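You operate a simulated robot arm through the tools that you are given. There is no shell and no other tool. Be economical: measure what you need, move in short steps, check, and stop when the job is done.

You are at the controls of a simulated two-armed robot. One attempt, no reset.

TASK
Take the grey cloth from the top of the purple-edged table and lay it out flat on the top of the orange-edged table.

It is judged by the outcome, as a careful person would: the job done as asked, and still so three seconds after it is handed in. It fails if anything else is knocked over, pushed out of place, dropped, spilled or broken. Flat cloth is picked up by pressing the open fingertips on it (5 to 10 N) and closing them slowly along it; thin cloth reads only 2 to 8 mm in the jaws.

THE ROBOT
Two 6-joint arms with three-finger grippers on one trunk, on a base that drives. Base frame: it is fixed to the floor where the robot stands at the start and does not move with it; the origin is under the middle of the robot, x ahead of it, y to its left, z up; the surface under the hand at the start is at about z = 740. Units: mm, degrees, N and s.
The left shoulder is at the start at [40, 149, 1256], the right one opposite. With the tool pointing down near the work surface each hand reaches from about 320 to 540 mm from the robot's upright axis, wherever it stands, measured 20 degrees to its own side. Places, roughly: top of the orange-edged table [2900, -200, 700]. Payload 2.69 kg a hand.
Tool frame (each hand has its own): the origin (TCP) lies between the finger pads and is the grasp point; the fingertips stand 29 mm ahead of it; z points along the fingers, y is the line along which they close. The gripper opens to 120 mm. The gripper's body begins 78 mm behind the TCP.
Orientation is told as [roll, pitch, yaw] about the base's x, y, z axes, in that order, counted from this pose: with the fingers straight down and closing along the base's y, the tool's x points along the base's -x, its y along +y and its z along -z.

THE INTERFACE
- The arms move only by the tool servo_tool. It takes "left_moves", "right_moves" or both (then of equal length, played together; a hand with none holds still); each is one flat list of numbers, 7 for each row, row after row: the closure, from 0 (fully open) to 1 (shut), then the shift along the tool's x, y, z in mm, then the turn, a rotation vector about the tool's x, y, z in degrees. In form: [fingers, x, y, z, wx, wy, wz, fingers, x, y, z, wx, wy, wz, ...]. A call has 1 to 10 rows; each row is the pose to reach, as a shift and turn from the pose commanded when the call began, along the tool's axes at that moment. Each row takes 0.2 s and may step no farther than 50 mm and 8.6 degrees from the row before; otherwise, or with a gripper value out of range, the whole call is refused. Where a pose cannot be reached the arm comes as near as it can. A force on the tool above 40 N (or 10 N above the force at the start of the call, whichever is more), or a blocked arm, ends the call early, and 0.2 s more pass. The fingers move at their own pace and stop on an object; they squeeze with about 34 N. The grip force told is the motor's: it shows also when the fingers shut on nothing. Time passes only in rows, and 0.2 s behind the last, so rows that repeat a pose let the fingers close. The reply holds the time, the measured pose of the TCP, the force on the tool along the base axes, the opening and the grip force, in the units named above and with some noise, with the torque about the TCP (base axes, N m) and any sound that the robot's microphone picked up, and new pictures: "views" is both (left out), scene, wrist or none (wrist: the cameras of the hands that moved).
- Cameras (640 x 400 px; columns grow to the right, rows downward): "scene" is now at [89.1, -15.4, 1458.6]; the picture's right is [-0.24, -0.97, 0.00], its down [-0.80, 0.20, -0.56] and it looks along [0.54, -0.13, -0.83] (base axes); focal length 286 px, centre (320, 200). "left" rides on the left gripper at [63, 0, -104] in its tool frame; the picture's right is [0.00, 1.00, 0.00], its down [-0.83, 0.00, -0.56] and it looks along [-0.56, 0.00, 0.83] (tool axes); focal length 275 px, centre (320, 200). "right" rides on the right gripper at [63, 0, -104] in its tool frame; the picture's right is [0.00, 1.00, 0.00], its down [-0.83, 0.00, -0.56] and it looks along [-0.56, 0.00, 0.83] (tool axes); focal length 275 px, centre (320, 200). There is no depth. A picture from a camera that has moved, and an enlarged one, comes with that camera's place and axes in the base frame and with its lens.
- raise_lower(by): slides the trunk up (or, below 0, down) by that many mm; the arms and the scene camera ride with it, the base frame stays. It gives what a move gives, with no picture.
- base_move(legs): drives the robot by 1 to 6 legs, each [ahead, turn to the left] in mm and degrees, along the robot's own axes; the way and the turn of a leg run together, so that a leg with both is an arc; at most 1500 mm and 180 degrees a leg. The arms and the cameras ride along, it lands a little off, and it stops where it bumps. It gives what a move gives, and a new picture of the scene camera.
- turn_head(pan, tilt): turns the head with the scene camera to pan (to the left, within 86 degrees either way) and tilt (down, from -29 to 69), counted from straight ahead of the robot. It gives what a move gives, and a new picture of the scene camera.
- close_up(camera, box): a new picture of the part [left, top, right, bottom] of that camera's present view, enlarged. It takes no simulated time.
- hand_in(): hands the job in; it is judged then, once.

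Work in short steps. Places have to be worked out from the pictures, the camera data and where the tool is seen: move nearer, look again, correct. Check each grasp and each placing, and mend what went wrong. You have 120 turns and 260 pictures in all, those below and enlarged ones among them. Open the grippers and draw the arms clear of the work before you hand the job in, unless the task says otherwise; then end with one line.

The tools are called after "Emit:" by a JSON object that holds its "fn" and its "kwargs". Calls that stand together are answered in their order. servo_tool: Moves the arms, as the interface text tells. Its arguments: {"type":"object","properties":{"left_moves":{"type":"array"},"right_moves":{"type":"array"},"views":{"type":"string","enum":["both","scene","wrist","none"]}},"required":[]} The other tools are called the same way: raise_lower (by) slides the trunk up or down; base_move (legs) drives the base; turn_head (pan, tilt) turns the head that bears the scene camera; close_up (camera, box) takes an enlarged picture of a part of a camera's view; hand_in () hands the job in.

At the start:

```text
clock: 0.0
left_tool_pos: [507.1, 181.7, 936.1]
left_ee_rot: [0.0, -0.1, 0.0]
left_force: [1.0, -0.3, -0.2]
left_moment: [0.02, -0.01, -0.02]
left_width: 119.9
left_gripper_force: 0.0
right_tool_pos: [477.2, -273.6, 849.5]
right_ee_rot: [-0.1, 0.0, 0.0]
right_force: [0.1, 0.3, -0.3]
right_moment: [-0.01, 0.01, 0.02]
right_width: 120.1
right_gripper_force: 0.1
trunk travel left (down, up): [-383.0, 114.0]
robot x, y, heading: [1.4, 2.5, 0.0]
head pan, tilt: [-13.7, 55.9]
```

scene: 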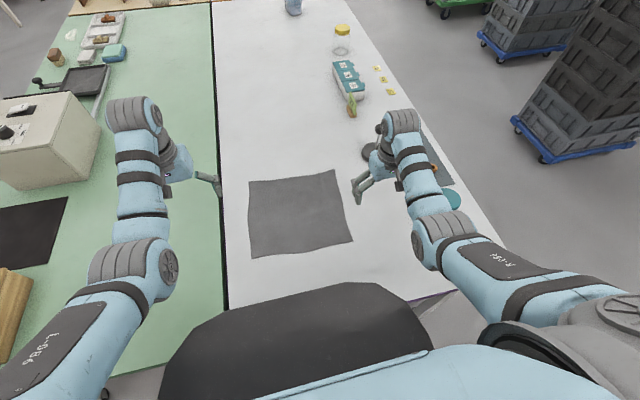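
right: 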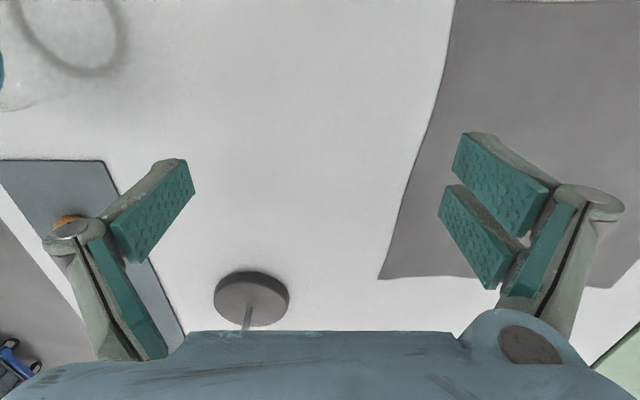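
left: 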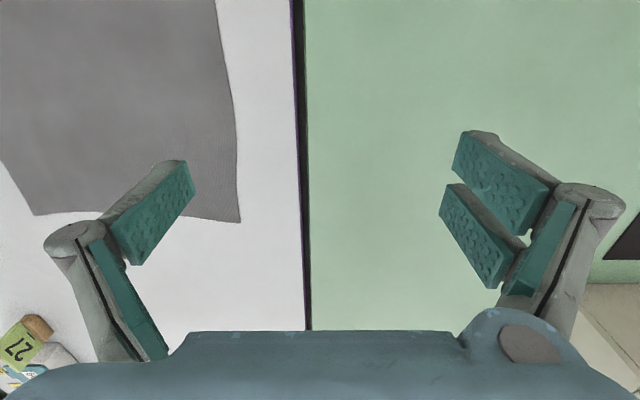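

I judge the cloth to span roughly x 400–675 and y -200–95 on z≈740, with its near corners at about [421,95] and [399,-183]. Before touching anything I look for the orange-edged table and the way there.

Emit:
{"fn": "turn_head", "kwargs": {"pan": -5, "tilt": 15}}

Emit:
{"fn": "turn_head", "kwargs": {"pan": -60, "tilt": 25}}

Emit:
{"fn": "turn_head", "kwargs": {"pan": -5, "tilt": 69}}

```text
clock: 1.1
left_tool_pos: [508.0, 182.2, 934.6]
left_ee_rot: [0.0, 0.0, 0.1]
left_force: [-0.1, 0.5, -0.1]
left_moment: [-0.01, 0.02, -0.05]
left_width: 119.9
left_gripper_force: 0.0
right_tool_pos: [476.8, -274.6, 849.1]
right_ee_rot: [0.0, 0.0, -0.1]
right_force: [0.1, -1.2, 0.6]
right_moment: [-0.02, 0.01, -0.04]
right_width: 120.1
right_gripper_force: 0.1
trunk travel left (down, up): [-383.0, 114.0]
robot x, y, heading: [-3.3, 0.2, 0.0]
head pan, tilt: [-5.0, 15.0]
camera scene: at [113.0, -6.6, 1519.9], right [-0.09, -1.0, 0.0], down [-0.26, 0.02, -0.97], along [0.96, -0.08, -0.26], focal length 286 px, centre (320, 200)
```

scene: 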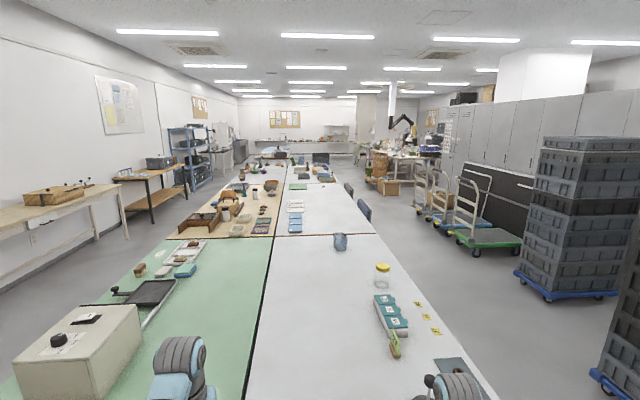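

```text
clock: 2.3
left_tool_pos: [506.9, 181.5, 934.3]
left_ee_rot: [-0.1, 0.0, 0.0]
left_force: [0.7, 0.3, 0.5]
left_moment: [-0.03, 0.01, -0.01]
left_width: 120.0
left_gripper_force: 0.0
right_tool_pos: [477.6, -274.1, 850.0]
right_ee_rot: [0.0, 0.0, 0.0]
right_force: [-0.1, 0.0, 0.3]
right_moment: [-0.02, -0.01, 0.03]
right_width: 119.6
right_gripper_force: 0.1
trunk travel left (down, up): [-383.0, 114.0]
robot x, y, heading: [-2.7, -1.0, -0.0]
head pan, tilt: [-60.0, 25.0]
camera scene: at [66.1, -78.3, 1503.8], right [-0.87, -0.5, 0.0], down [-0.21, 0.37, -0.91], along [0.45, -0.78, -0.42], focal length 286 px, centre (320, 200)
```

scene: 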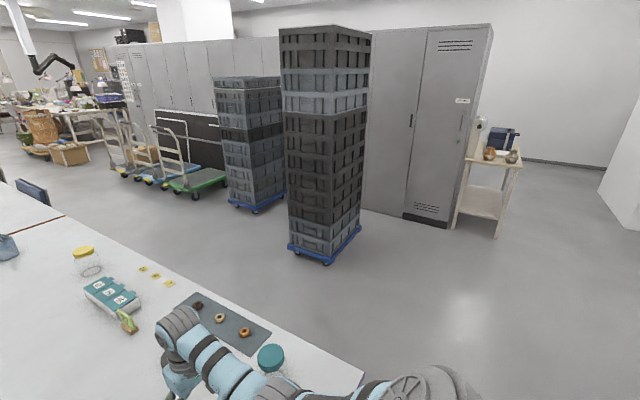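

```text
clock: 3.6
left_tool_pos: [507.9, 182.5, 935.2]
left_ee_rot: [0.0, 0.1, 0.0]
left_force: [-0.4, -0.8, -0.1]
left_moment: [0.02, -0.04, 0.0]
left_width: 120.0
left_gripper_force: 0.1
right_tool_pos: [476.3, -274.3, 850.2]
right_ee_rot: [-0.1, 0.1, 0.0]
right_force: [0.0, -0.8, -0.1]
right_moment: [0.01, 0.01, 0.0]
right_width: 119.9
right_gripper_force: 0.1
trunk travel left (down, up): [-383.0, 114.0]
robot x, y, heading: [0.5, 2.8, -0.4]
head pan, tilt: [-5.0, 68.8]
camera scene: at [75.7, -3.5, 1444.3], right [-0.09, -1.0, 0.0], down [-0.93, 0.08, -0.36], along [0.36, -0.03, -0.93], focal length 286 px, centre (320, 200)
```

scene: 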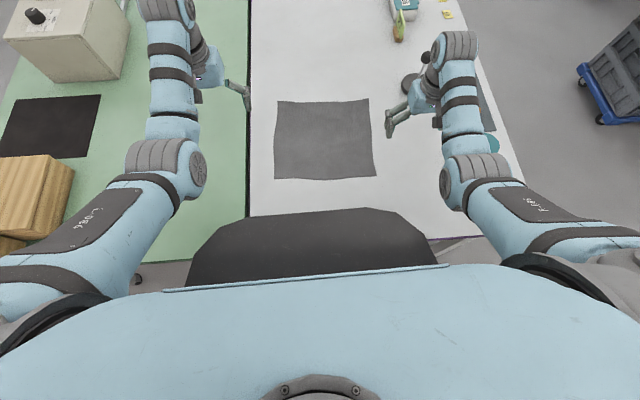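

The cloth's near corners come out at about [424,94] and [404,-186] again; the orange-edged table must be the white one behind, from x≈2030, reachable by the right-hand aisle. I bring both hands above the near corners with the fingers part closed.

Emit:
{"fn": "servo_tool", "kwargs": {"left_moves": [0.3, 18, -29, 26, 0, 0, 0, 0.6, 36, -58, 52, 0, 0, 0, 0.6, 54, -88, 78, 0, 0, 0, 0.6, 71, -117, 105, 0, 0, 0, 0.6, 71, -117, 105, 0, 0, 0], "right_moves": [0.3, 15, 29, 5, 0, 0, 0, 0.6, 30, 58, 10, 0, 0, 0, 0.6, 45, 88, 15, 0, 0, 0, 0.6, 59, 117, 20, 0, 0, 0, 0.6, 59, 117, 20, 0, 0, 0], "views": "both"}}

```text
clock: 5.0
left_tool_pos: [452.0, 118.1, 830.6]
left_ee_rot: [4.7, -1.7, 2.6]
left_force: [1.2, -0.9, 0.6]
left_moment: [0.04, -0.03, 0.0]
left_width: 48.1
left_gripper_force: 0.1
right_tool_pos: [417.9, -156.1, 828.7]
right_ee_rot: [0.0, 0.0, -0.1]
right_force: [0.7, -0.4, -0.2]
right_moment: [-0.02, -0.02, 0.0]
right_width: 48.1
right_gripper_force: 0.0
trunk travel left (down, up): [-383.0, 114.0]
robot x, y, heading: [-3.0, 1.1, 0.1]
head pan, tilt: [-5.0, 68.8]
stopped in row 5 (left hand): the arm was blocked; the commanded pose is now the measured one
camera scene: at [75.6, -4.2, 1444.3], right [-0.09, -1.0, 0.0], down [-0.93, 0.08, -0.36], along [0.36, -0.03, -0.93], focal length 286 px, centre (320, 200)
camera right: at [353.7, -156.8, 934.1], right [0.0, 1.0, 0.0], down [0.83, 0.0, 0.56], along [0.56, 0.0, -0.83], focal length 275 px, centre (320, 200)
camera left: at [388.0, 106.7, 932.4], right [-0.05, 1.0, 0.08], down [0.82, -0.01, 0.58], along [0.58, 0.09, -0.81], focal length 275 px, centre (320, 200)
```

scene: 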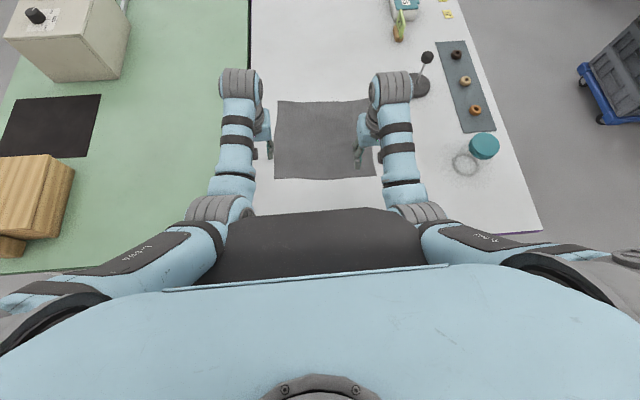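
right: 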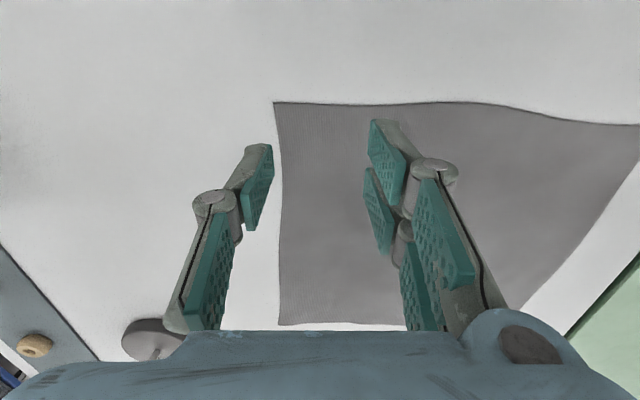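
left: 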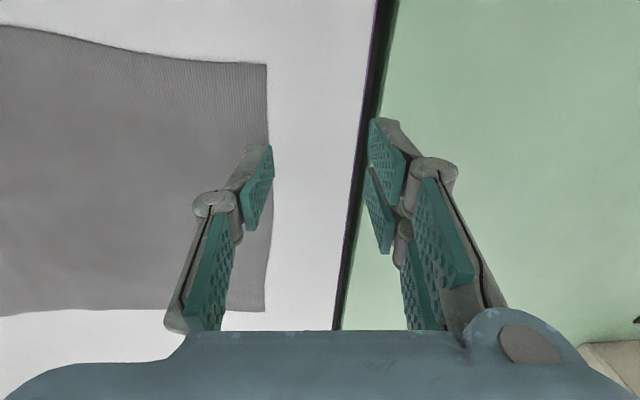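

The left arm ran into its inward limit at y≈118, while the right is over its corner. Turning the base about 5° to the right puts the cloth straight ahead, so each hand gets its corner on its own side.

Emit:
{"fn": "base_move", "kwargs": {"legs": [[0, -5.3]]}}

```text
clock: 5.9
left_tool_pos: [461.1, 79.5, 829.2]
left_ee_rot: [4.6, -1.5, -2.4]
left_force: [0.3, 0.2, -0.2]
left_moment: [-0.02, 0.01, 0.01]
left_width: 48.0
left_gripper_force: 0.1
right_tool_pos: [400.9, -191.9, 830.1]
right_ee_rot: [-0.1, 0.0, -5.1]
right_force: [0.2, -0.6, 0.0]
right_moment: [0.02, -0.04, -0.01]
right_width: 47.9
right_gripper_force: 0.1
trunk travel left (down, up): [-383.0, 114.0]
robot x, y, heading: [2.8, 1.6, -5.3]
head pan, tilt: [-5.0, 68.8]
camera scene: at [75.1, -8.5, 1444.3], right [-0.18, -0.98, 0.0], down [-0.92, 0.16, -0.36], along [0.36, -0.07, -0.93], focal length 286 px, centre (320, 200)
```

scene: 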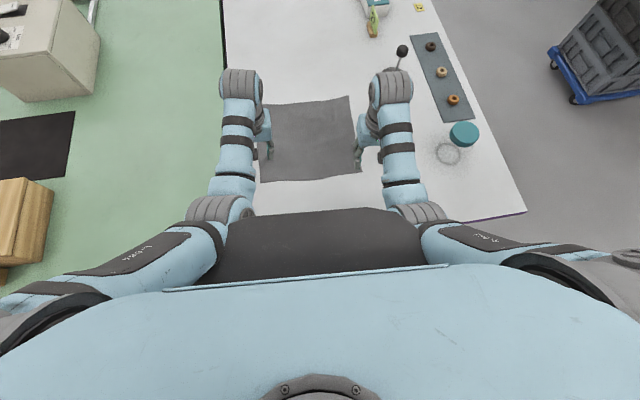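

Now the left hand needs only about (-25,-14) mm and the right (+18,+35) mm; I also level the left hand and allow it a little yaw to see whether it stays reachable.

Emit:
{"fn": "servo_tool", "kwargs": {"left_moves": [0.6, 12, -7, 0, 2.3, 0.8, -3, 0.6, 24, -13, 0, 4.7, 1.5, -6, 0.6, 24, -13, 0, 4.7, 1.5, -6], "right_moves": [0.6, -7, 18, 0, 0, 0, 0, 0.6, -14.7, 36.5, 0, 0, 0, 0, 0.6, -14.7, 36.5, 0, 0, 0, 0], "views": "wrist"}}

```text
clock: 6.7
left_tool_pos: [448.0, 77.3, 835.1]
left_ee_rot: [0.9, -2.1, 4.2]
left_force: [0.2, -0.3, -0.5]
left_moment: [0.0, 0.0, -0.04]
left_width: 47.8
left_gripper_force: 0.0
right_tool_pos: [419.7, -159.3, 830.0]
right_ee_rot: [0.1, 0.0, -5.2]
right_force: [-0.7, -0.9, 0.4]
right_moment: [0.03, -0.01, 0.0]
right_width: 47.8
right_gripper_force: 0.1
trunk travel left (down, up): [-383.0, 114.0]
robot x, y, heading: [2.0, 1.6, -5.0]
head pan, tilt: [-5.0, 68.8]
camera right: at [356.1, -153.7, 934.2], right [0.09, 1.0, 0.0], down [0.83, -0.07, 0.56], along [0.55, -0.05, -0.83], focal length 275 px, centre (320, 200)
camera left: at [383.4, 70.7, 937.9], right [-0.07, 1.0, 0.02], down [0.81, 0.05, 0.58], along [0.58, 0.05, -0.81], focal length 275 px, centre (320, 200)
```

right: 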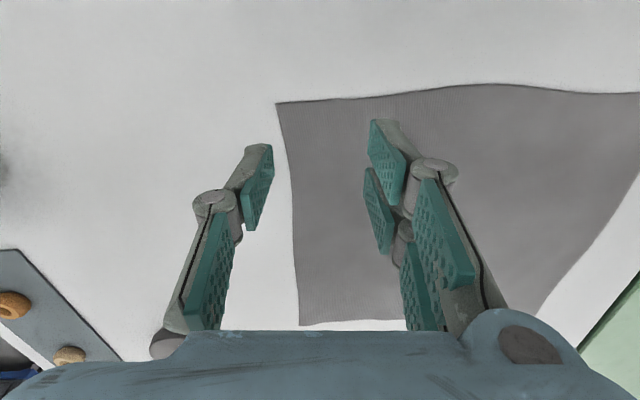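
left: 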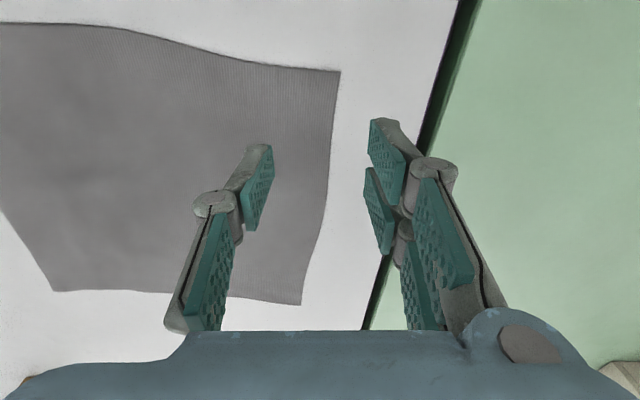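

From the wrist views the near corners are at about [420,90] and [401,-188]. The hands can't come closer together than about 232 mm, so I turn another 1.5° and grip nearer the corners with a smaller opening.

Emit:
{"fn": "base_move", "kwargs": {"legs": [[0, -1.5]]}}

```text
clock: 7.4
left_tool_pos: [447.5, 68.9, 830.2]
left_ee_rot: [1.2, -1.5, 2.9]
left_force: [-0.3, 0.0, -0.5]
left_moment: [-0.01, -0.03, 0.01]
left_width: 48.0
left_gripper_force: 0.0
right_tool_pos: [415.2, -168.8, 830.2]
right_ee_rot: [-0.1, 0.0, -6.6]
right_force: [0.2, -0.1, 0.6]
right_moment: [-0.02, -0.03, -0.03]
right_width: 47.9
right_gripper_force: 0.0
trunk travel left (down, up): [-383.0, 114.0]
robot x, y, heading: [4.5, 3.8, -7.0]
head pan, tilt: [-5.0, 68.8]
camera scene: at [74.6, -11.6, 1444.3], right [-0.2, -0.98, 0.0], down [-0.91, 0.19, -0.36], along [0.35, -0.07, -0.93], focal length 286 px, centre (320, 200)
```

scene: 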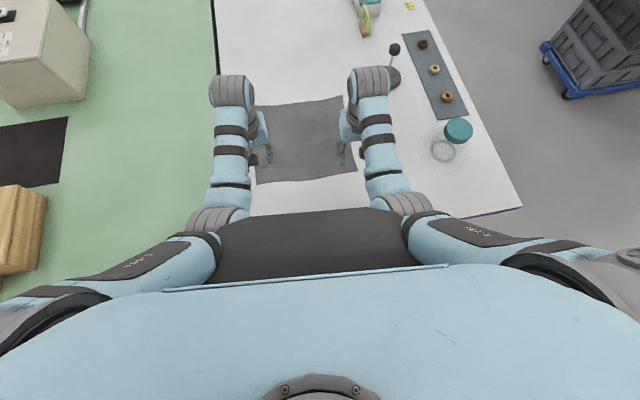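

Both hands are now nearly over their grip points; I move the left 13 mm nearer and lower both to tips about 20 mm above the cloth, then look.

Emit:
{"fn": "servo_tool", "kwargs": {"left_moves": [0.7, 7, 0, 20, 0.6, 0.7, 0, 0.75, 13, 0, 40, 1.2, 1.5, 0, 0.75, 13, 0, 40, 1.2, 1.5, 0], "right_moves": [0.7, 0, 0, 20, 0, 0, 0, 0.75, 0, 0, 40, 0, 0, 0, 0.75, 0, 0, 40, 0, 0, 0], "views": "wrist"}}

```text
clock: 8.2
left_tool_pos: [434.9, 67.6, 790.6]
left_ee_rot: [-0.1, 0.1, 2.6]
left_force: [2.5, 0.1, 0.2]
left_moment: [-0.01, -0.02, 0.05]
left_width: 30.1
left_gripper_force: 0.0
right_tool_pos: [417.1, -169.1, 791.1]
right_ee_rot: [0.1, 0.1, -6.7]
right_force: [-0.9, 0.4, 0.1]
right_moment: [0.0, 0.01, -0.03]
right_width: 29.9
right_gripper_force: 0.1
trunk travel left (down, up): [-383.0, 114.0]
robot x, y, heading: [-1.0, 2.5, -6.9]
head pan, tilt: [-5.0, 68.8]
camera right: at [352.9, -162.6, 895.3], right [0.11, 0.99, 0.0], down [0.83, -0.09, 0.56], along [0.55, -0.06, -0.83], focal length 275 px, centre (320, 200)
camera left: at [374.0, 64.5, 896.5], right [-0.04, 1.0, 0.0], down [0.83, 0.04, 0.55], along [0.55, 0.02, -0.83], focal length 275 px, centre (320, 200)
```

right: 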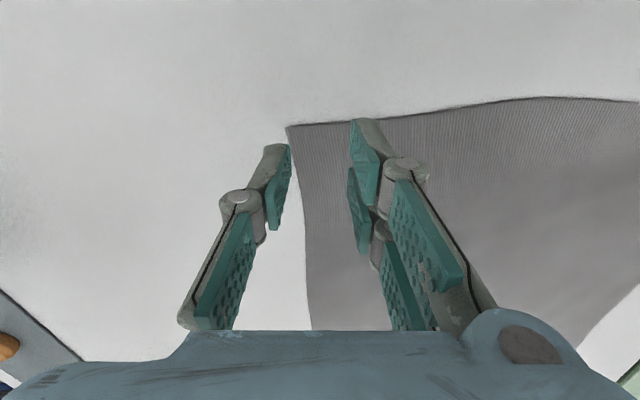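
left: 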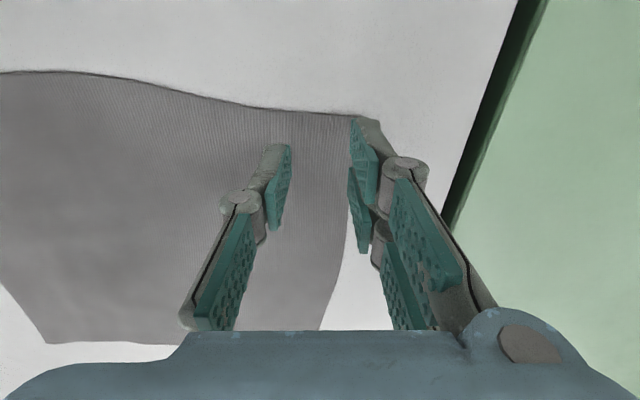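

The outer right finger would land half off the cloth, so I narrow both openings to about 20 mm, shift inward a little, and lower to near contact while watching the forces.

Emit:
{"fn": "servo_tool", "kwargs": {"left_moves": [0.83, 0, -3, 8, 0, 0, 0, 0.83, 0, -4, 16, 0, 0, 0, 0.83, 0, -4, 20, 0, 0, 0, 0.83, 0, -4, 20, 0, 0, 0], "right_moves": [0.83, 0, 4, 8, 0, 0, 0, 0.83, 0, 8, 16, 0, 0, 0, 0.83, 0, 8, 20, 0, 0, 0, 0.83, 0, 8, 20, 0, 0, 0], "views": "wrist"}}

```text
clock: 9.2
left_tool_pos: [438.4, 64.6, 772.4]
left_ee_rot: [0.1, 0.0, 2.8]
left_force: [0.5, 0.0, 0.0]
left_moment: [0.01, 0.01, 0.01]
left_width: 20.5
left_gripper_force: 0.1
right_tool_pos: [416.5, -162.2, 771.2]
right_ee_rot: [-0.1, 0.0, -6.7]
right_force: [0.5, -0.3, 0.1]
right_moment: [-0.01, 0.02, 0.0]
right_width: 20.6
right_gripper_force: 0.0
trunk travel left (down, up): [-383.0, 114.0]
robot x, y, heading: [2.0, 1.0, -6.7]
head pan, tilt: [-5.0, 68.8]
camera right: at [352.6, -154.8, 874.9], right [0.11, 0.99, 0.0], down [0.83, -0.09, 0.56], along [0.55, -0.06, -0.83], focal length 275 px, centre (320, 200)
camera left: at [374.8, 61.2, 877.0], right [-0.04, 1.0, 0.0], down [0.83, 0.04, 0.56], along [0.56, 0.02, -0.83], focal length 275 px, centre (320, 200)
```

right: 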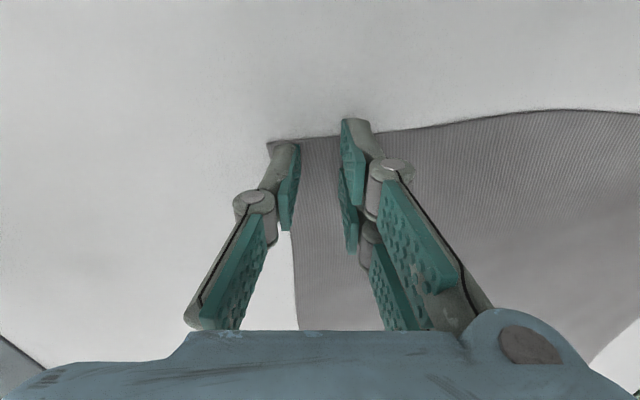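
left: 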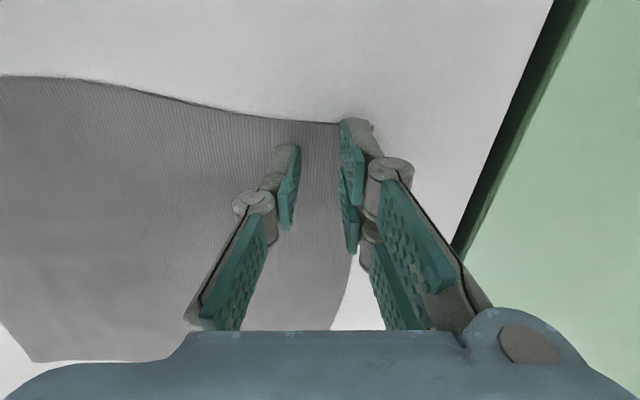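

Both finger pairs now sit over the cloth just inside the corners; the left is a bit far in, so I bring it 8 mm nearer and press down gently.

Emit:
{"fn": "servo_tool", "kwargs": {"left_moves": [0.83, 8, 0, 1, 0, 0, 0, 0.83, 8, 0, 3, 0, 0, 0, 0.83, 8, 0, 4.5, 0, 0, 0, 0.83, 8, 0, 4.5, 0, 0, 0], "right_moves": [0.83, 0, 0, 1, 0, 0, 0, 0.83, 0, 0, 2.5, 0, 0, 0, 0.83, 0, 0, 4, 0, 0, 0, 0.83, 0, 0, 4, 0, 0, 0], "views": "none"}}

```text
clock: 10.2
left_tool_pos: [429.5, 68.3, 770.7]
left_ee_rot: [0.1, -0.4, 2.8]
left_force: [-0.2, -0.7, -0.4]
left_moment: [-0.03, 0.0, -0.04]
left_width: 20.4
left_gripper_force: 0.0
right_tool_pos: [416.2, -161.2, 769.3]
right_ee_rot: [0.0, -0.4, -6.8]
right_force: [1.4, -3.8, 32.7]
right_moment: [-0.16, 0.04, 0.01]
right_width: 20.2
right_gripper_force: 0.0
trunk travel left (down, up): [-383.0, 114.0]
robot x, y, heading: [-0.8, 0.3, -6.7]
head pan, tilt: [-5.0, 68.8]
```

The right presses too hard (33 N) and the left not yet; I ease the right up about 2 mm and lower the left slightly.

Emit:
{"fn": "servo_tool", "kwargs": {"left_moves": [0.83, 0, 0, 1, 0, 0, 0, 0.83, 0, 0, 1.5, 0, 0, 0], "right_moves": [0.83, 0, 0, -1, 0, 0, 0, 0.83, 0, 0, -2, 0, 0, 0], "views": "none"}}

```text
clock: 10.8
left_tool_pos: [428.9, 69.2, 768.7]
left_ee_rot: [0.2, -0.8, 2.9]
left_force: [3.6, 1.8, 30.3]
left_moment: [-0.13, 0.0, 0.0]
left_width: 20.1
left_gripper_force: 0.0
right_tool_pos: [414.0, -161.0, 769.1]
right_ee_rot: [0.0, 0.0, -6.7]
right_force: [3.9, -1.0, 14.0]
right_moment: [-0.05, -0.05, 0.0]
right_width: 19.2
right_gripper_force: 0.1
trunk travel left (down, up): [-383.0, 114.0]
robot x, y, heading: [-1.1, 4.0, -6.8]
head pan, tilt: [-5.0, 68.8]
```

Stiffness is about 10 N/mm: I ease the left up ~2.1 mm and the right ~0.6 mm to land within 5–10 N.

Emit:
{"fn": "servo_tool", "kwargs": {"left_moves": [0.83, 0, 0, -1.2, 0, 0, 0, 0.83, 0, 0, -2.1, 0, 0, 0], "right_moves": [0.83, 0, 0, -0.3, 0, 0, 0, 0.83, 0, 0, -0.6, 0, 0, 0], "views": "wrist"}}

```text
clock: 11.4
left_tool_pos: [429.9, 69.9, 769.8]
left_ee_rot: [0.2, -0.4, 2.9]
left_force: [0.4, -0.9, 2.2]
left_moment: [-0.05, 0.01, 0.0]
left_width: 20.0
left_gripper_force: 0.0
right_tool_pos: [415.4, -160.4, 768.6]
right_ee_rot: [0.0, -0.1, -6.6]
right_force: [-4.2, 0.4, 18.6]
right_moment: [0.01, 0.14, 0.03]
right_width: 19.1
right_gripper_force: 0.1
trunk travel left (down, up): [-383.0, 114.0]
robot x, y, heading: [2.0, 6.1, -7.1]
head pan, tilt: [-5.0, 68.8]
camera right: at [350.9, -153.9, 873.4], right [0.11, 0.99, 0.0], down [0.82, -0.09, 0.56], along [0.55, -0.06, -0.83], focal length 275 px, centre (320, 200)
camera left: at [366.2, 65.1, 873.9], right [-0.05, 1.0, 0.0], down [0.83, 0.04, 0.56], along [0.56, 0.03, -0.83], focal length 275 px, centre (320, 200)
```

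right: 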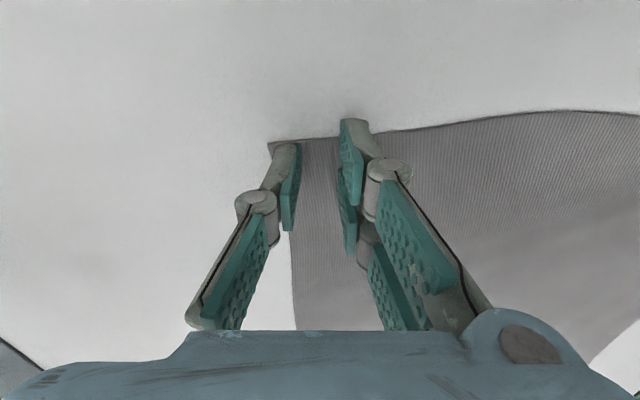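
left: 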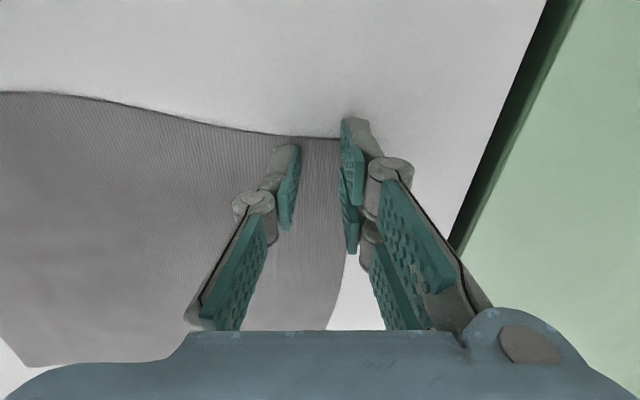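

Nearly right: I add a touch on the left, ease the right, and close slowly.

Emit:
{"fn": "servo_tool", "kwargs": {"left_moves": [0.83, 0, 0, 0.6, 0, 0, 0, 0.86, 0, 0, 0.6, 0, 0, 0, 0.89, 0, 0, 0.6, 0, 0, 0, 0.92, 0, 0, 0.6, 0, 0, 0, 0.95, 0, 0, 0.6, 0, 0, 0, 0.98, 0, 0, 0.6, 0, 0, 0, 1, 0, 0, 0.6, 0, 0, 0, 1, 0, 0, 0.6, 0, 0, 0], "right_moves": [0.83, 0, 0, -0.9, 0, 0, 0, 0.86, 0, 0, -0.9, 0, 0, 0, 0.89, 0, 0, -0.9, 0, 0, 0, 0.92, 0, 0, -0.9, 0, 0, 0, 0.95, 0, 0, -0.9, 0, 0, 0, 0.98, 0, 0, -0.9, 0, 0, 0, 1, 0, 0, -0.9, 0, 0, 0, 1, 0, 0, -0.9, 0, 0, 0], "views": "wrist"}}

```text
clock: 13.2
left_tool_pos: [429.4, 69.3, 766.9]
left_ee_rot: [0.3, -0.2, 3.0]
left_force: [-0.8, -1.2, 6.2]
left_moment: [-0.04, 0.02, -0.01]
left_width: 0.0
left_gripper_force: 28.3
right_tool_pos: [415.9, -161.8, 769.1]
right_ee_rot: [0.0, -0.1, -6.7]
right_force: [0.5, -0.6, -0.1]
right_moment: [0.0, 0.01, 0.04]
right_width: 0.0
right_gripper_force: 28.1
trunk travel left (down, up): [-383.0, 114.0]
robot x, y, heading: [-1.8, 1.5, -6.7]
head pan, tilt: [-5.0, 68.8]
camera right: at [352.7, -154.8, 873.4], right [0.11, 0.99, 0.0], down [0.83, -0.09, 0.56], along [0.55, -0.06, -0.83], focal length 275 px, centre (320, 200)
camera left: at [367.2, 64.5, 871.7], right [-0.05, 1.0, 0.01], down [0.83, 0.04, 0.56], along [0.56, 0.03, -0.83], focal length 275 px, centre (320, 200)
```

right: 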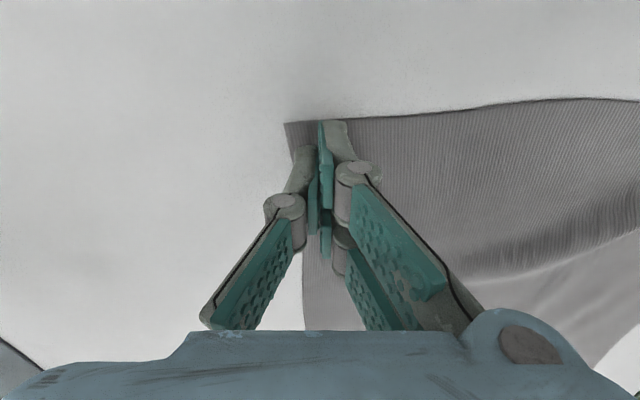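
left: 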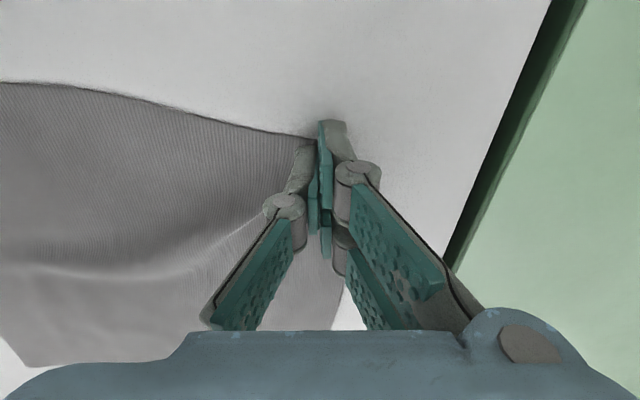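

Both jaws shut on nothing (0 mm) and only bunched the cloth inward; a 20 mm span is too short to buckle. I raise both hands, open to 50 mm, and turn them to close along the side edges (fore-aft), which also suits the minimum hand spacing.

Emit:
{"fn": "servo_tool", "kwargs": {"left_moves": [0.9, 0, 0, -20, 0, 0, 0, 0.58, 0, 0, -60, 0, 0, 8, 0.58, 0, 0, -60, 0, 0, 16, 0.58, 0, 0, -60, 0, 0, 24, 0.58, 0, 0, -60, 0, 0, 32, 0.58, 0, 0, -60, 0, 0, 40, 0.58, 0, 0, -60, 0, 0, 48, 0.58, 0, 0, -60, 0, 0, 48], "right_moves": [0.9, 0, 0, -20, 0, 0, 0, 0.58, 0, 0, -60, 0, 0, -8, 0.58, 0, 0, -60, 0, 0, -16, 0.58, 0, 0, -60, 0, 0, -24, 0.58, 0, 0, -60, 0, 0, -32, 0.58, 0, 0, -60, 0, 0, -40, 0.58, 0, 0, -60, 0, 0, -48, 0.58, 0, 0, -60, 0, 0, -48], "views": "scene"}}

```text
clock: 15.0
left_tool_pos: [433.5, 83.8, 823.7]
left_ee_rot: [1.7, 1.1, -44.4]
left_force: [0.4, 0.3, 0.3]
left_moment: [0.0, 0.01, 0.01]
left_width: 50.4
left_gripper_force: 0.0
right_tool_pos: [418.5, -166.1, 829.5]
right_ee_rot: [-0.4, 0.1, 41.2]
right_force: [-0.3, -1.1, -1.0]
right_moment: [0.0, -0.01, -0.03]
right_width: 50.3
right_gripper_force: 0.1
trunk travel left (down, up): [-383.0, 114.0]
robot x, y, heading: [-3.1, 1.4, -6.7]
head pan, tilt: [-5.0, 68.8]
camera scene: at [74.4, -12.2, 1444.3], right [-0.2, -0.98, 0.0], down [-0.91, 0.19, -0.36], along [0.35, -0.07, -0.93], focal length 286 px, centre (320, 200)
```

scene: 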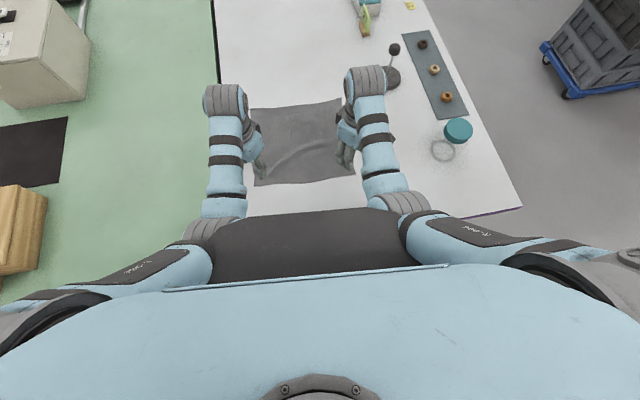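

Turning the left hand that way pushed it further outward, so the opposite turn should give more inward reach; I rotate both hands the other way (left towards +86°, right towards -94°), slightly spread.

Emit:
{"fn": "servo_tool", "kwargs": {"left_moves": [0.58, 0, 0, 0, 0, 0, -8.5, 0.58, 0, 0, 0, 0, 0, -17, 0.58, 0, 0, 0, 0, 0, -25.5, 0.58, 0, 0, 0, 0, 0, -34, 0.58, 0, 0, 0, 0, 0, -42.5, 0.58, 0, 0, 0, 0, 0, -51, 0.58, 0, 0, 0, 0, 0, -59.5, 0.58, 0, 0, 0, 0, 0, -68, 0.58, 0, 0, 0, 0, 0, -76.5, 0.58, 0, 0, 0, 0, 0, -85], "right_moves": [0.58, 0, 0, 0, 0, 0, 8.5, 0.58, 0, 0, 0, 0, 0, 17, 0.58, 0, 0, 0, 0, 0, 25.5, 0.58, 0, 0, 0, 0, 0, 34, 0.58, 0, 0, 0, 0, 0, 42.5, 0.58, 0, 0, 0, 0, 0, 51, 0.58, 0, 0, 0, 0, 0, 59.5, 0.58, 0, 0, 0, 0, 0, 68, 0.58, 0, 0, 0, 0, 0, 76.5, 0.58, 0, 0, 0, 0, 0, 85], "views": "none"}}

Emit:
{"fn": "servo_tool", "kwargs": {"left_moves": [0.58, 0, 0, 0, 0, 0, -8.5, 0.58, 0, 0, 0, 0, 0, -17, 0.58, 0, 0, 0, 0, 0, -25.5, 0.58, 0, 0, 0, 0, 0, -34, 0.58, 0, 0, 0, 0, 0, -42.5, 0.58, 0, 0, 0, 0, 0, -42.5], "right_moves": [0.58, 0, 0, 0, 0, 0, 8.5, 0.58, 0, 0, 0, 0, 0, 17, 0.58, 0, 0, 0, 0, 0, 25.5, 0.58, 0, 0, 0, 0, 0, 34, 0.58, 0, 0, 0, 0, 0, 42.5, 0.58, 0, 0, 0, 0, 0, 50], "views": "both"}}

```text
clock: 17.2
left_tool_pos: [434.6, 84.3, 825.8]
left_ee_rot: [1.0, -1.6, 40.7]
left_force: [-0.9, -1.0, 0.2]
left_moment: [0.01, -0.03, 0.01]
left_width: 50.7
left_gripper_force: 0.1
right_tool_pos: [416.6, -164.5, 829.0]
right_ee_rot: [-0.3, -0.3, -44.0]
right_force: [0.4, 0.1, 0.5]
right_moment: [0.01, -0.01, -0.01]
right_width: 50.4
right_gripper_force: 0.1
trunk travel left (down, up): [-383.0, 114.0]
robot x, y, heading: [-4.1, 0.6, -6.8]
head pan, tilt: [-5.0, 68.8]
```

```text
clock: 18.6
left_tool_pos: [434.4, 84.0, 826.2]
left_ee_rot: [-0.2, -2.0, 83.2]
left_force: [0.1, 0.6, 0.1]
left_moment: [-0.01, 0.0, 0.02]
left_width: 50.5
left_gripper_force: 0.0
right_tool_pos: [416.6, -165.6, 829.0]
right_ee_rot: [0.0, -0.4, -94.2]
right_force: [0.3, -0.4, -0.5]
right_moment: [-0.01, -0.02, 0.05]
right_width: 50.4
right_gripper_force: 0.1
trunk travel left (down, up): [-383.0, 114.0]
robot x, y, heading: [-0.6, -0.5, -6.8]
head pan, tilt: [-5.0, 68.8]
camera scene: at [74.5, -12.2, 1444.3], right [-0.2, -0.98, 0.0], down [-0.91, 0.19, -0.36], along [0.35, -0.07, -0.93], focal length 286 px, centre (320, 200)
camera right: at [419.7, -102.5, 933.6], right [1.0, -0.07, 0.0], down [-0.05, -0.83, 0.56], along [-0.04, -0.56, -0.83], focal length 275 px, centre (320, 200)
camera left: at [426.4, 17.1, 929.0], right [-0.99, 0.12, -0.01], down [0.1, 0.81, 0.58], along [0.08, 0.58, -0.81], focal length 275 px, centre (320, 200)
```

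scene: 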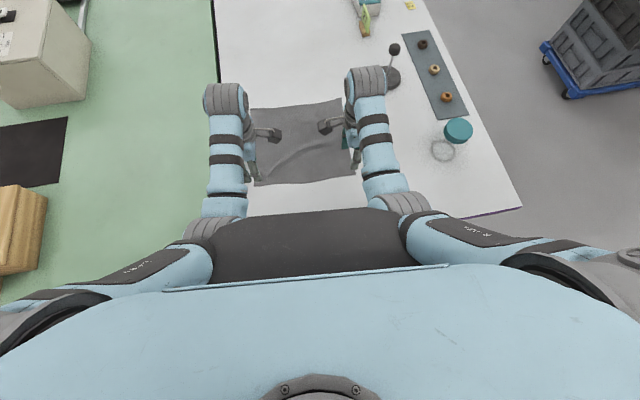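
right: 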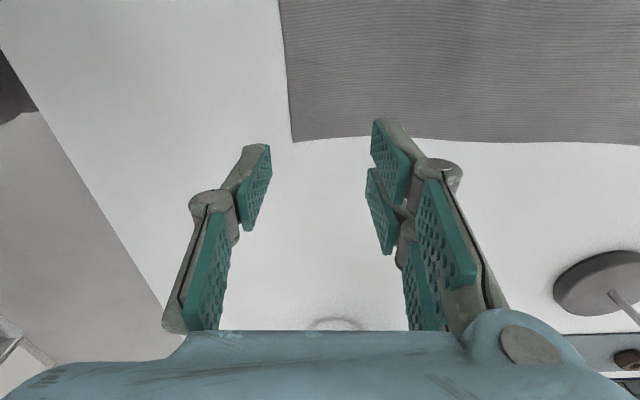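
left: 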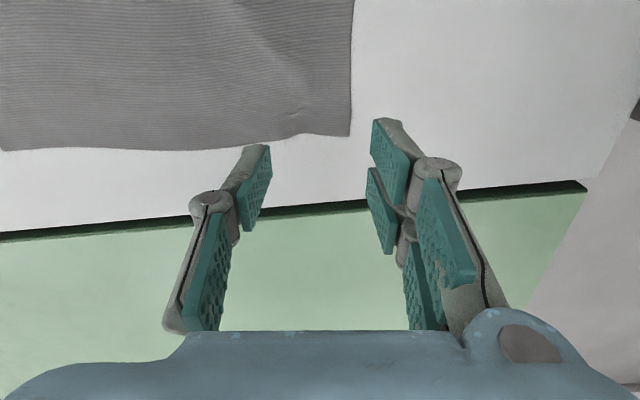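

Now the corners read about [416,98] and [393,-180], nearly full width again. I place each pinch centre 38 mm along the side edge from the near corner and 12 mm inside it: left [452,83], right [431,-170], stopping just above contact.

Emit:
{"fn": "servo_tool", "kwargs": {"left_moves": [0.58, -1, -9, 20, 0, 1, -1.2, 0.58, -1.2, -18, 40, 0, 2, -2.4, 0.58, -1.2, -18, 52, 0, 2, -2.4, 0.58, -1.2, -18, 52, 0, 2, -2.4], "right_moves": [0.58, -2, 8, 20, 0, 0.4, 0, 0.58, -3.4, 14.7, 40, 0, 0.4, 0, 0.58, -3.4, 14.7, 55, 0, 0.4, 0, 0.58, -3.4, 14.7, 55, 0, 0.4, 0], "views": "wrist"}}

```text
clock: 19.6
left_tool_pos: [445.9, 62.2, 775.3]
left_ee_rot: [0.1, 1.9, 84.6]
left_force: [-1.0, 0.2, -0.1]
left_moment: [-0.01, -0.04, -0.02]
left_width: 50.5
left_gripper_force: 0.0
right_tool_pos: [430.4, -167.0, 774.3]
right_ee_rot: [0.0, 0.4, -93.6]
right_force: [-0.3, 0.7, -0.5]
right_moment: [0.01, 0.0, 0.0]
right_width: 50.6
right_gripper_force: 0.1
trunk travel left (down, up): [-383.0, 114.0]
robot x, y, heading: [2.5, 0.6, -6.7]
head pan, tilt: [-5.0, 68.8]
camera right: at [433.6, -103.9, 879.1], right [1.0, -0.06, 0.0], down [-0.05, -0.83, 0.55], along [-0.03, -0.55, -0.84], focal length 275 px, centre (320, 200)
camera left: at [441.6, 2.8, 882.1], right [-1.0, 0.1, 0.0], down [0.08, 0.85, 0.53], along [0.05, 0.52, -0.85], focal length 275 px, centre (320, 200)
```

right: 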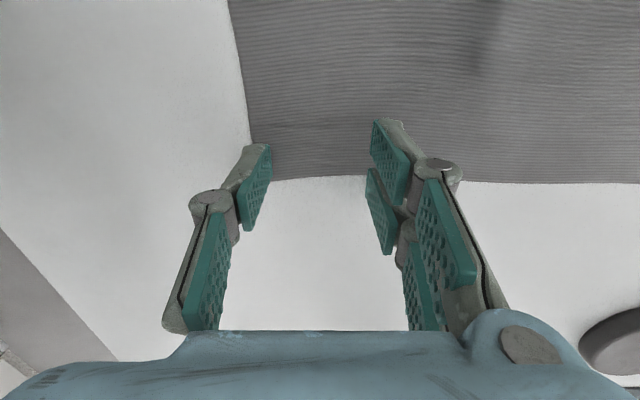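
left: 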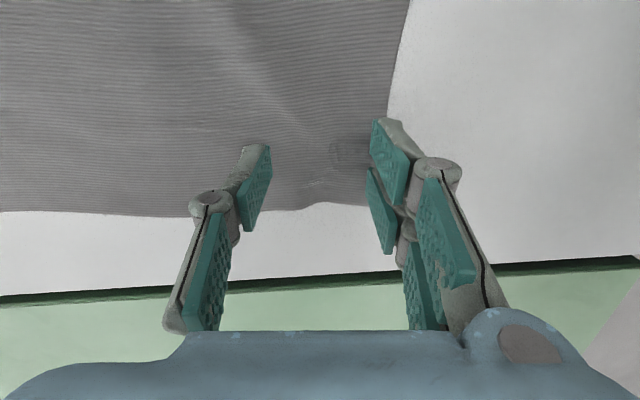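

The left ended further inward than planned (y≈62), with its side edge at y≈92, so I shift it back out 18 mm, level it, and go down to just above contact with both.

Emit:
{"fn": "servo_tool", "kwargs": {"left_moves": [0.58, -9, -2, 0, 0, -1, 0, 0.58, -18.6, -4.3, 0, 0, -1.9, 0, 0.58, -18.6, -4.3, 2, 0, -1.9, 0, 0.58, -18.6, -4.3, 3, 0, -1.9, 0], "right_moves": [0.58, 0, 1.5, 0, 0, 0, 0, 0.58, 0, 3, 0, 0, 0, 0, 0.58, 0, 3, 2, 0, 0, 0, 0.58, 0, 3, 3, 0, 0, 0], "views": "wrist"}}

```text
clock: 20.6
left_tool_pos: [452.8, 83.4, 771.1]
left_ee_rot: [0.0, 0.2, 84.8]
left_force: [0.1, -0.1, 0.1]
left_moment: [-0.02, 0.01, -0.03]
left_width: 50.5
left_gripper_force: 0.1
right_tool_pos: [433.1, -165.7, 771.9]
right_ee_rot: [0.1, 0.4, -93.7]
right_force: [0.0, 0.8, 0.5]
right_moment: [0.03, 0.0, 0.01]
right_width: 50.4
right_gripper_force: 0.1
trunk travel left (down, up): [-383.0, 114.0]
robot x, y, heading: [2.7, 1.8, -6.6]
head pan, tilt: [-5.0, 68.8]
camera right: at [436.5, -104.5, 876.3], right [1.0, -0.06, 0.0], down [-0.05, -0.83, 0.55], along [-0.03, -0.55, -0.83], focal length 275 px, centre (320, 200)
camera left: at [447.2, 18.7, 876.3], right [-1.0, 0.1, 0.0], down [0.08, 0.83, 0.55], along [0.05, 0.55, -0.83], focal length 275 px, centre (320, 200)
```

right: 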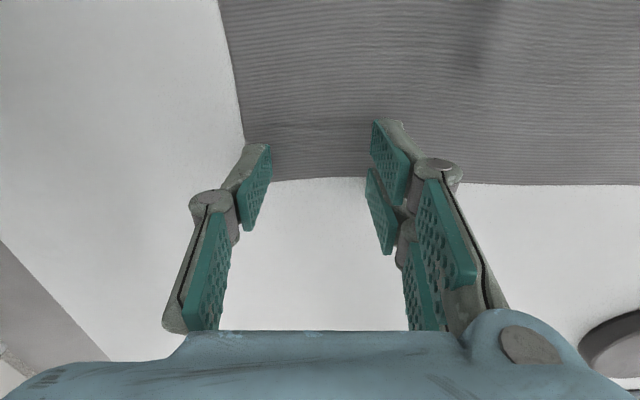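
left: 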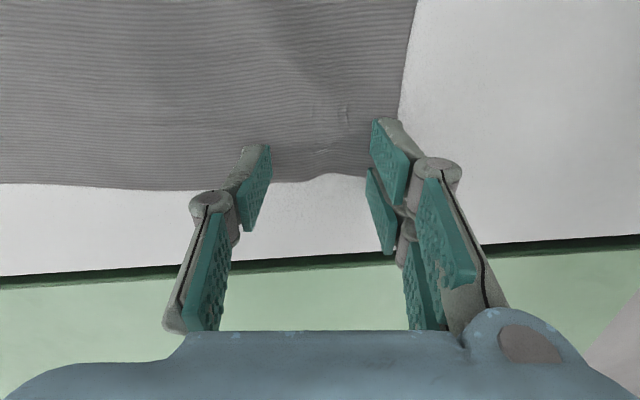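

Both finger pairs are placed well inside the edges; now I press about 2 mm and read the forces.

Emit:
{"fn": "servo_tool", "kwargs": {"left_moves": [0.58, 0, 0, 1.2, 0, 0, 0, 0.58, 0, 0, 1.8, 0, 0, 0, 0.58, 0, 0, 1.8, 0, 0, 0], "right_moves": [0.58, 0, 0, 1.2, 0, 0, 0, 0.58, 0, 0, 2, 0, 0, 0, 0.58, 0, 0, 2, 0, 0, 0], "views": "none"}}

```text
clock: 21.4
left_tool_pos: [451.9, 81.9, 768.5]
left_ee_rot: [0.1, 0.1, 84.7]
left_force: [0.5, 1.4, -0.8]
left_moment: [-0.01, 0.0, 0.0]
left_width: 50.5
left_gripper_force: 0.1
right_tool_pos: [433.7, -166.4, 770.0]
right_ee_rot: [0.0, 0.4, -93.7]
right_force: [-0.8, 0.8, 0.4]
right_moment: [-0.03, 0.04, 0.02]
right_width: 50.5
right_gripper_force: 0.1
trunk travel left (down, up): [-383.0, 114.0]
robot x, y, heading: [-0.5, 1.2, -6.8]
head pan, tilt: [-5.0, 68.8]
```

Still no contact on either side, so I lower both a little more.

Emit:
{"fn": "servo_tool", "kwargs": {"left_moves": [0.58, 0, 0, 0.8, 0, 0, 0, 0.58, 0, 0, 1.5, 0, 0, 0, 0.58, 0, 0, 1.5, 0, 0, 0], "right_moves": [0.58, 0, 0, 0.8, 0, 0, 0, 0.58, 0, 0, 1.5, 0, 0, 0, 0.58, 0, 0, 1.5, 0, 0, 0], "views": "none"}}

```text
clock: 22.2
left_tool_pos: [451.2, 81.5, 769.1]
left_ee_rot: [0.0, 0.2, 84.7]
left_force: [0.3, 0.9, 1.1]
left_moment: [-0.02, 0.05, -0.01]
left_width: 50.5
left_gripper_force: 0.0
right_tool_pos: [433.9, -166.5, 768.9]
right_ee_rot: [0.1, 0.4, -93.8]
right_force: [0.9, 0.2, 15.1]
right_moment: [-0.04, -0.12, -0.01]
right_width: 50.4
right_gripper_force: 5.0
trunk travel left (down, up): [-383.0, 114.0]
robot x, y, heading: [1.3, -1.1, -7.0]
head pan, tilt: [-5.0, 68.8]
```

The right presses at about 15 N, the left barely; I add 1.2 mm on the left, ease the right 0.4 mm and close slowly.

Emit:
{"fn": "servo_tool", "kwargs": {"left_moves": [0.58, 0, 0, 1.2, 0, 0, 0, 0.58, 0, 0, 1.2, 0, 0, 0, 0.64, 0, 0, 1.2, 0, 0, 0, 0.7, 0, 0, 1.2, 0, 0, 0, 0.76, 0, 0, 1.2, 0, 0, 0, 0.82, 0, 0, 1.2, 0, 0, 0, 0.88, 0, 0, 1.2, 0, 0, 0, 0.94, 0, 0, 1.2, 0, 0, 0, 1, 0, 0, 1.2, 0, 0, 0, 1, 0, 0, 1.2, 0, 0, 0], "right_moves": [0.58, 0, 0, -0.4, 0, 0, 0, 0.58, 0, 0, -0.4, 0, 0, 0, 0.64, 0, 0, -0.4, 0, 0, 0, 0.7, 0, 0, -0.4, 0, 0, 0, 0.76, 0, 0, -0.4, 0, 0, 0, 0.82, 0, 0, -0.4, 0, 0, 0, 0.88, 0, 0, -0.4, 0, 0, 0, 0.94, 0, 0, -0.4, 0, 0, 0, 1, 0, 0, -0.4, 0, 0, 0, 1, 0, 0, -0.4, 0, 0, 0], "views": "wrist"}}

```text
clock: 24.4
left_tool_pos: [449.7, 81.1, 768.2]
left_ee_rot: [-0.2, 0.1, 84.7]
left_force: [0.5, -0.1, 5.4]
left_moment: [0.05, 0.17, -0.02]
left_width: 2.6
left_gripper_force: 29.6
right_tool_pos: [433.1, -166.9, 769.5]
right_ee_rot: [0.1, 0.4, -93.8]
right_force: [-0.4, 0.5, 3.0]
right_moment: [0.05, -0.05, -0.03]
right_width: 1.6
right_gripper_force: 31.0
trunk travel left (down, up): [-383.0, 114.0]
robot x, y, heading: [-1.9, 1.3, -6.6]
head pan, tilt: [-5.0, 68.8]
camera right: at [435.7, -104.1, 874.0], right [1.0, -0.06, 0.0], down [-0.05, -0.83, 0.55], along [-0.03, -0.55, -0.83], focal length 275 px, centre (320, 200)
camera left: at [445.2, 17.7, 872.7], right [-1.0, 0.1, 0.0], down [0.08, 0.83, 0.55], along [0.05, 0.55, -0.83], focal length 275 px, centre (320, 200)
```

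right: 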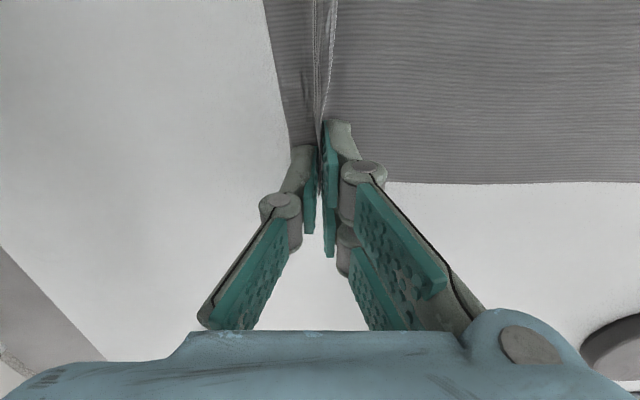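
left: 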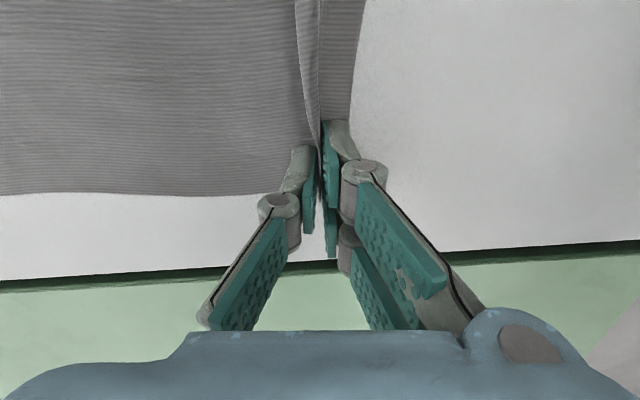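

Both jaws now hold a fold (2.6 and 1.6 mm). I lift slowly by 60 mm and check.

Emit:
{"fn": "servo_tool", "kwargs": {"left_moves": [1, 0, 0, -12, 0, 0, 0, 1, 0, 0, -24, 0, 0, 0, 1, 0, 0, -36, 0, 0, 0, 1, 0, 0, -48, 0, 0, 0, 1, 0, 0, -60, 0, 0, 0], "right_moves": [1, 0, 0, -12, 0, 0, 0, 1, 0, 0, -24, 0, 0, 0, 1, 0, 0, -36, 0, 0, 0, 1, 0, 0, -48, 0, 0, 0, 1, 0, 0, -60, 0, 0, 0], "views": "both"}}

```text
clock: 25.6
left_tool_pos: [451.6, 82.3, 826.8]
left_ee_rot: [0.0, 0.1, 84.7]
left_force: [-1.0, -0.6, -1.1]
left_moment: [-0.04, 0.1, 0.02]
left_width: 3.1
left_gripper_force: 31.8
right_tool_pos: [433.3, -166.4, 827.8]
right_ee_rot: [0.1, 0.4, -93.7]
right_force: [1.5, -0.1, -0.2]
right_moment: [-0.01, -0.16, -0.05]
right_width: 2.3
right_gripper_force: 28.7
trunk travel left (down, up): [-383.0, 114.0]
robot x, y, heading: [2.1, 0.1, -6.6]
head pan, tilt: [-5.0, 68.8]
camera scene: at [74.2, -12.2, 1444.3], right [-0.2, -0.98, 0.0], down [-0.91, 0.19, -0.36], along [0.35, -0.07, -0.93], focal length 286 px, centre (320, 200)
camera right: at [436.4, -104.6, 933.2], right [1.0, -0.06, 0.0], down [-0.05, -0.83, 0.55], along [-0.03, -0.55, -0.83], focal length 275 px, centre (320, 200)
camera left: at [446.3, 17.6, 932.2], right [-1.0, 0.1, 0.0], down [0.08, 0.83, 0.55], along [0.06, 0.55, -0.83], focal length 275 px, centre (320, 200)
```

scene: 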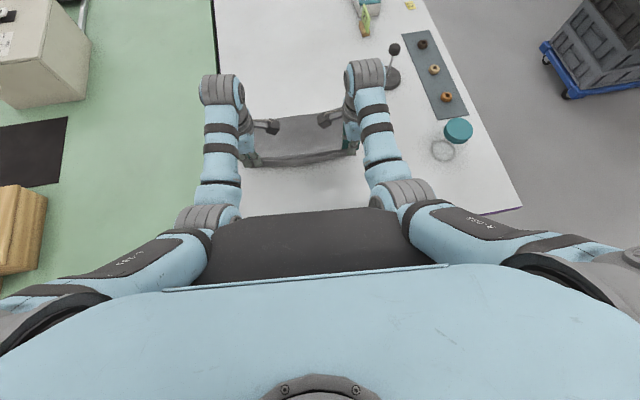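
right: 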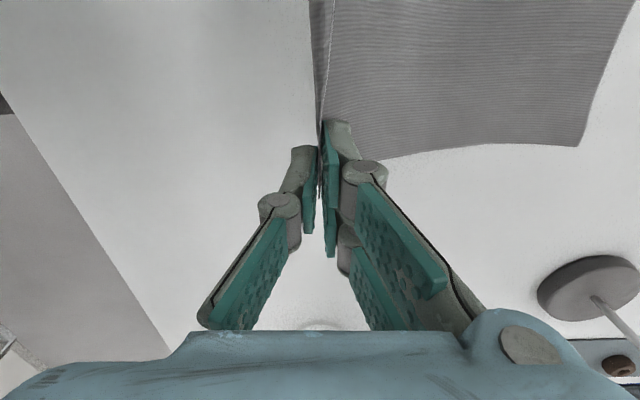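
left: 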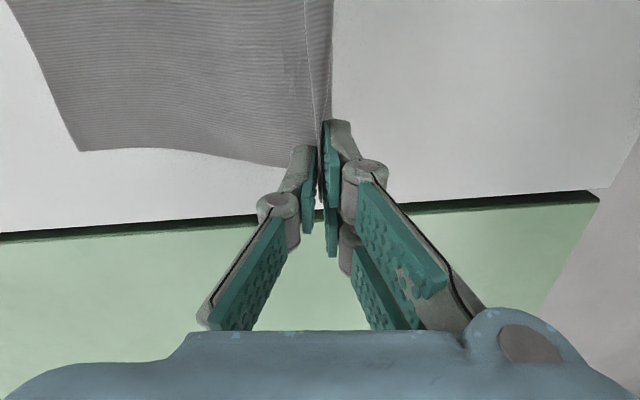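

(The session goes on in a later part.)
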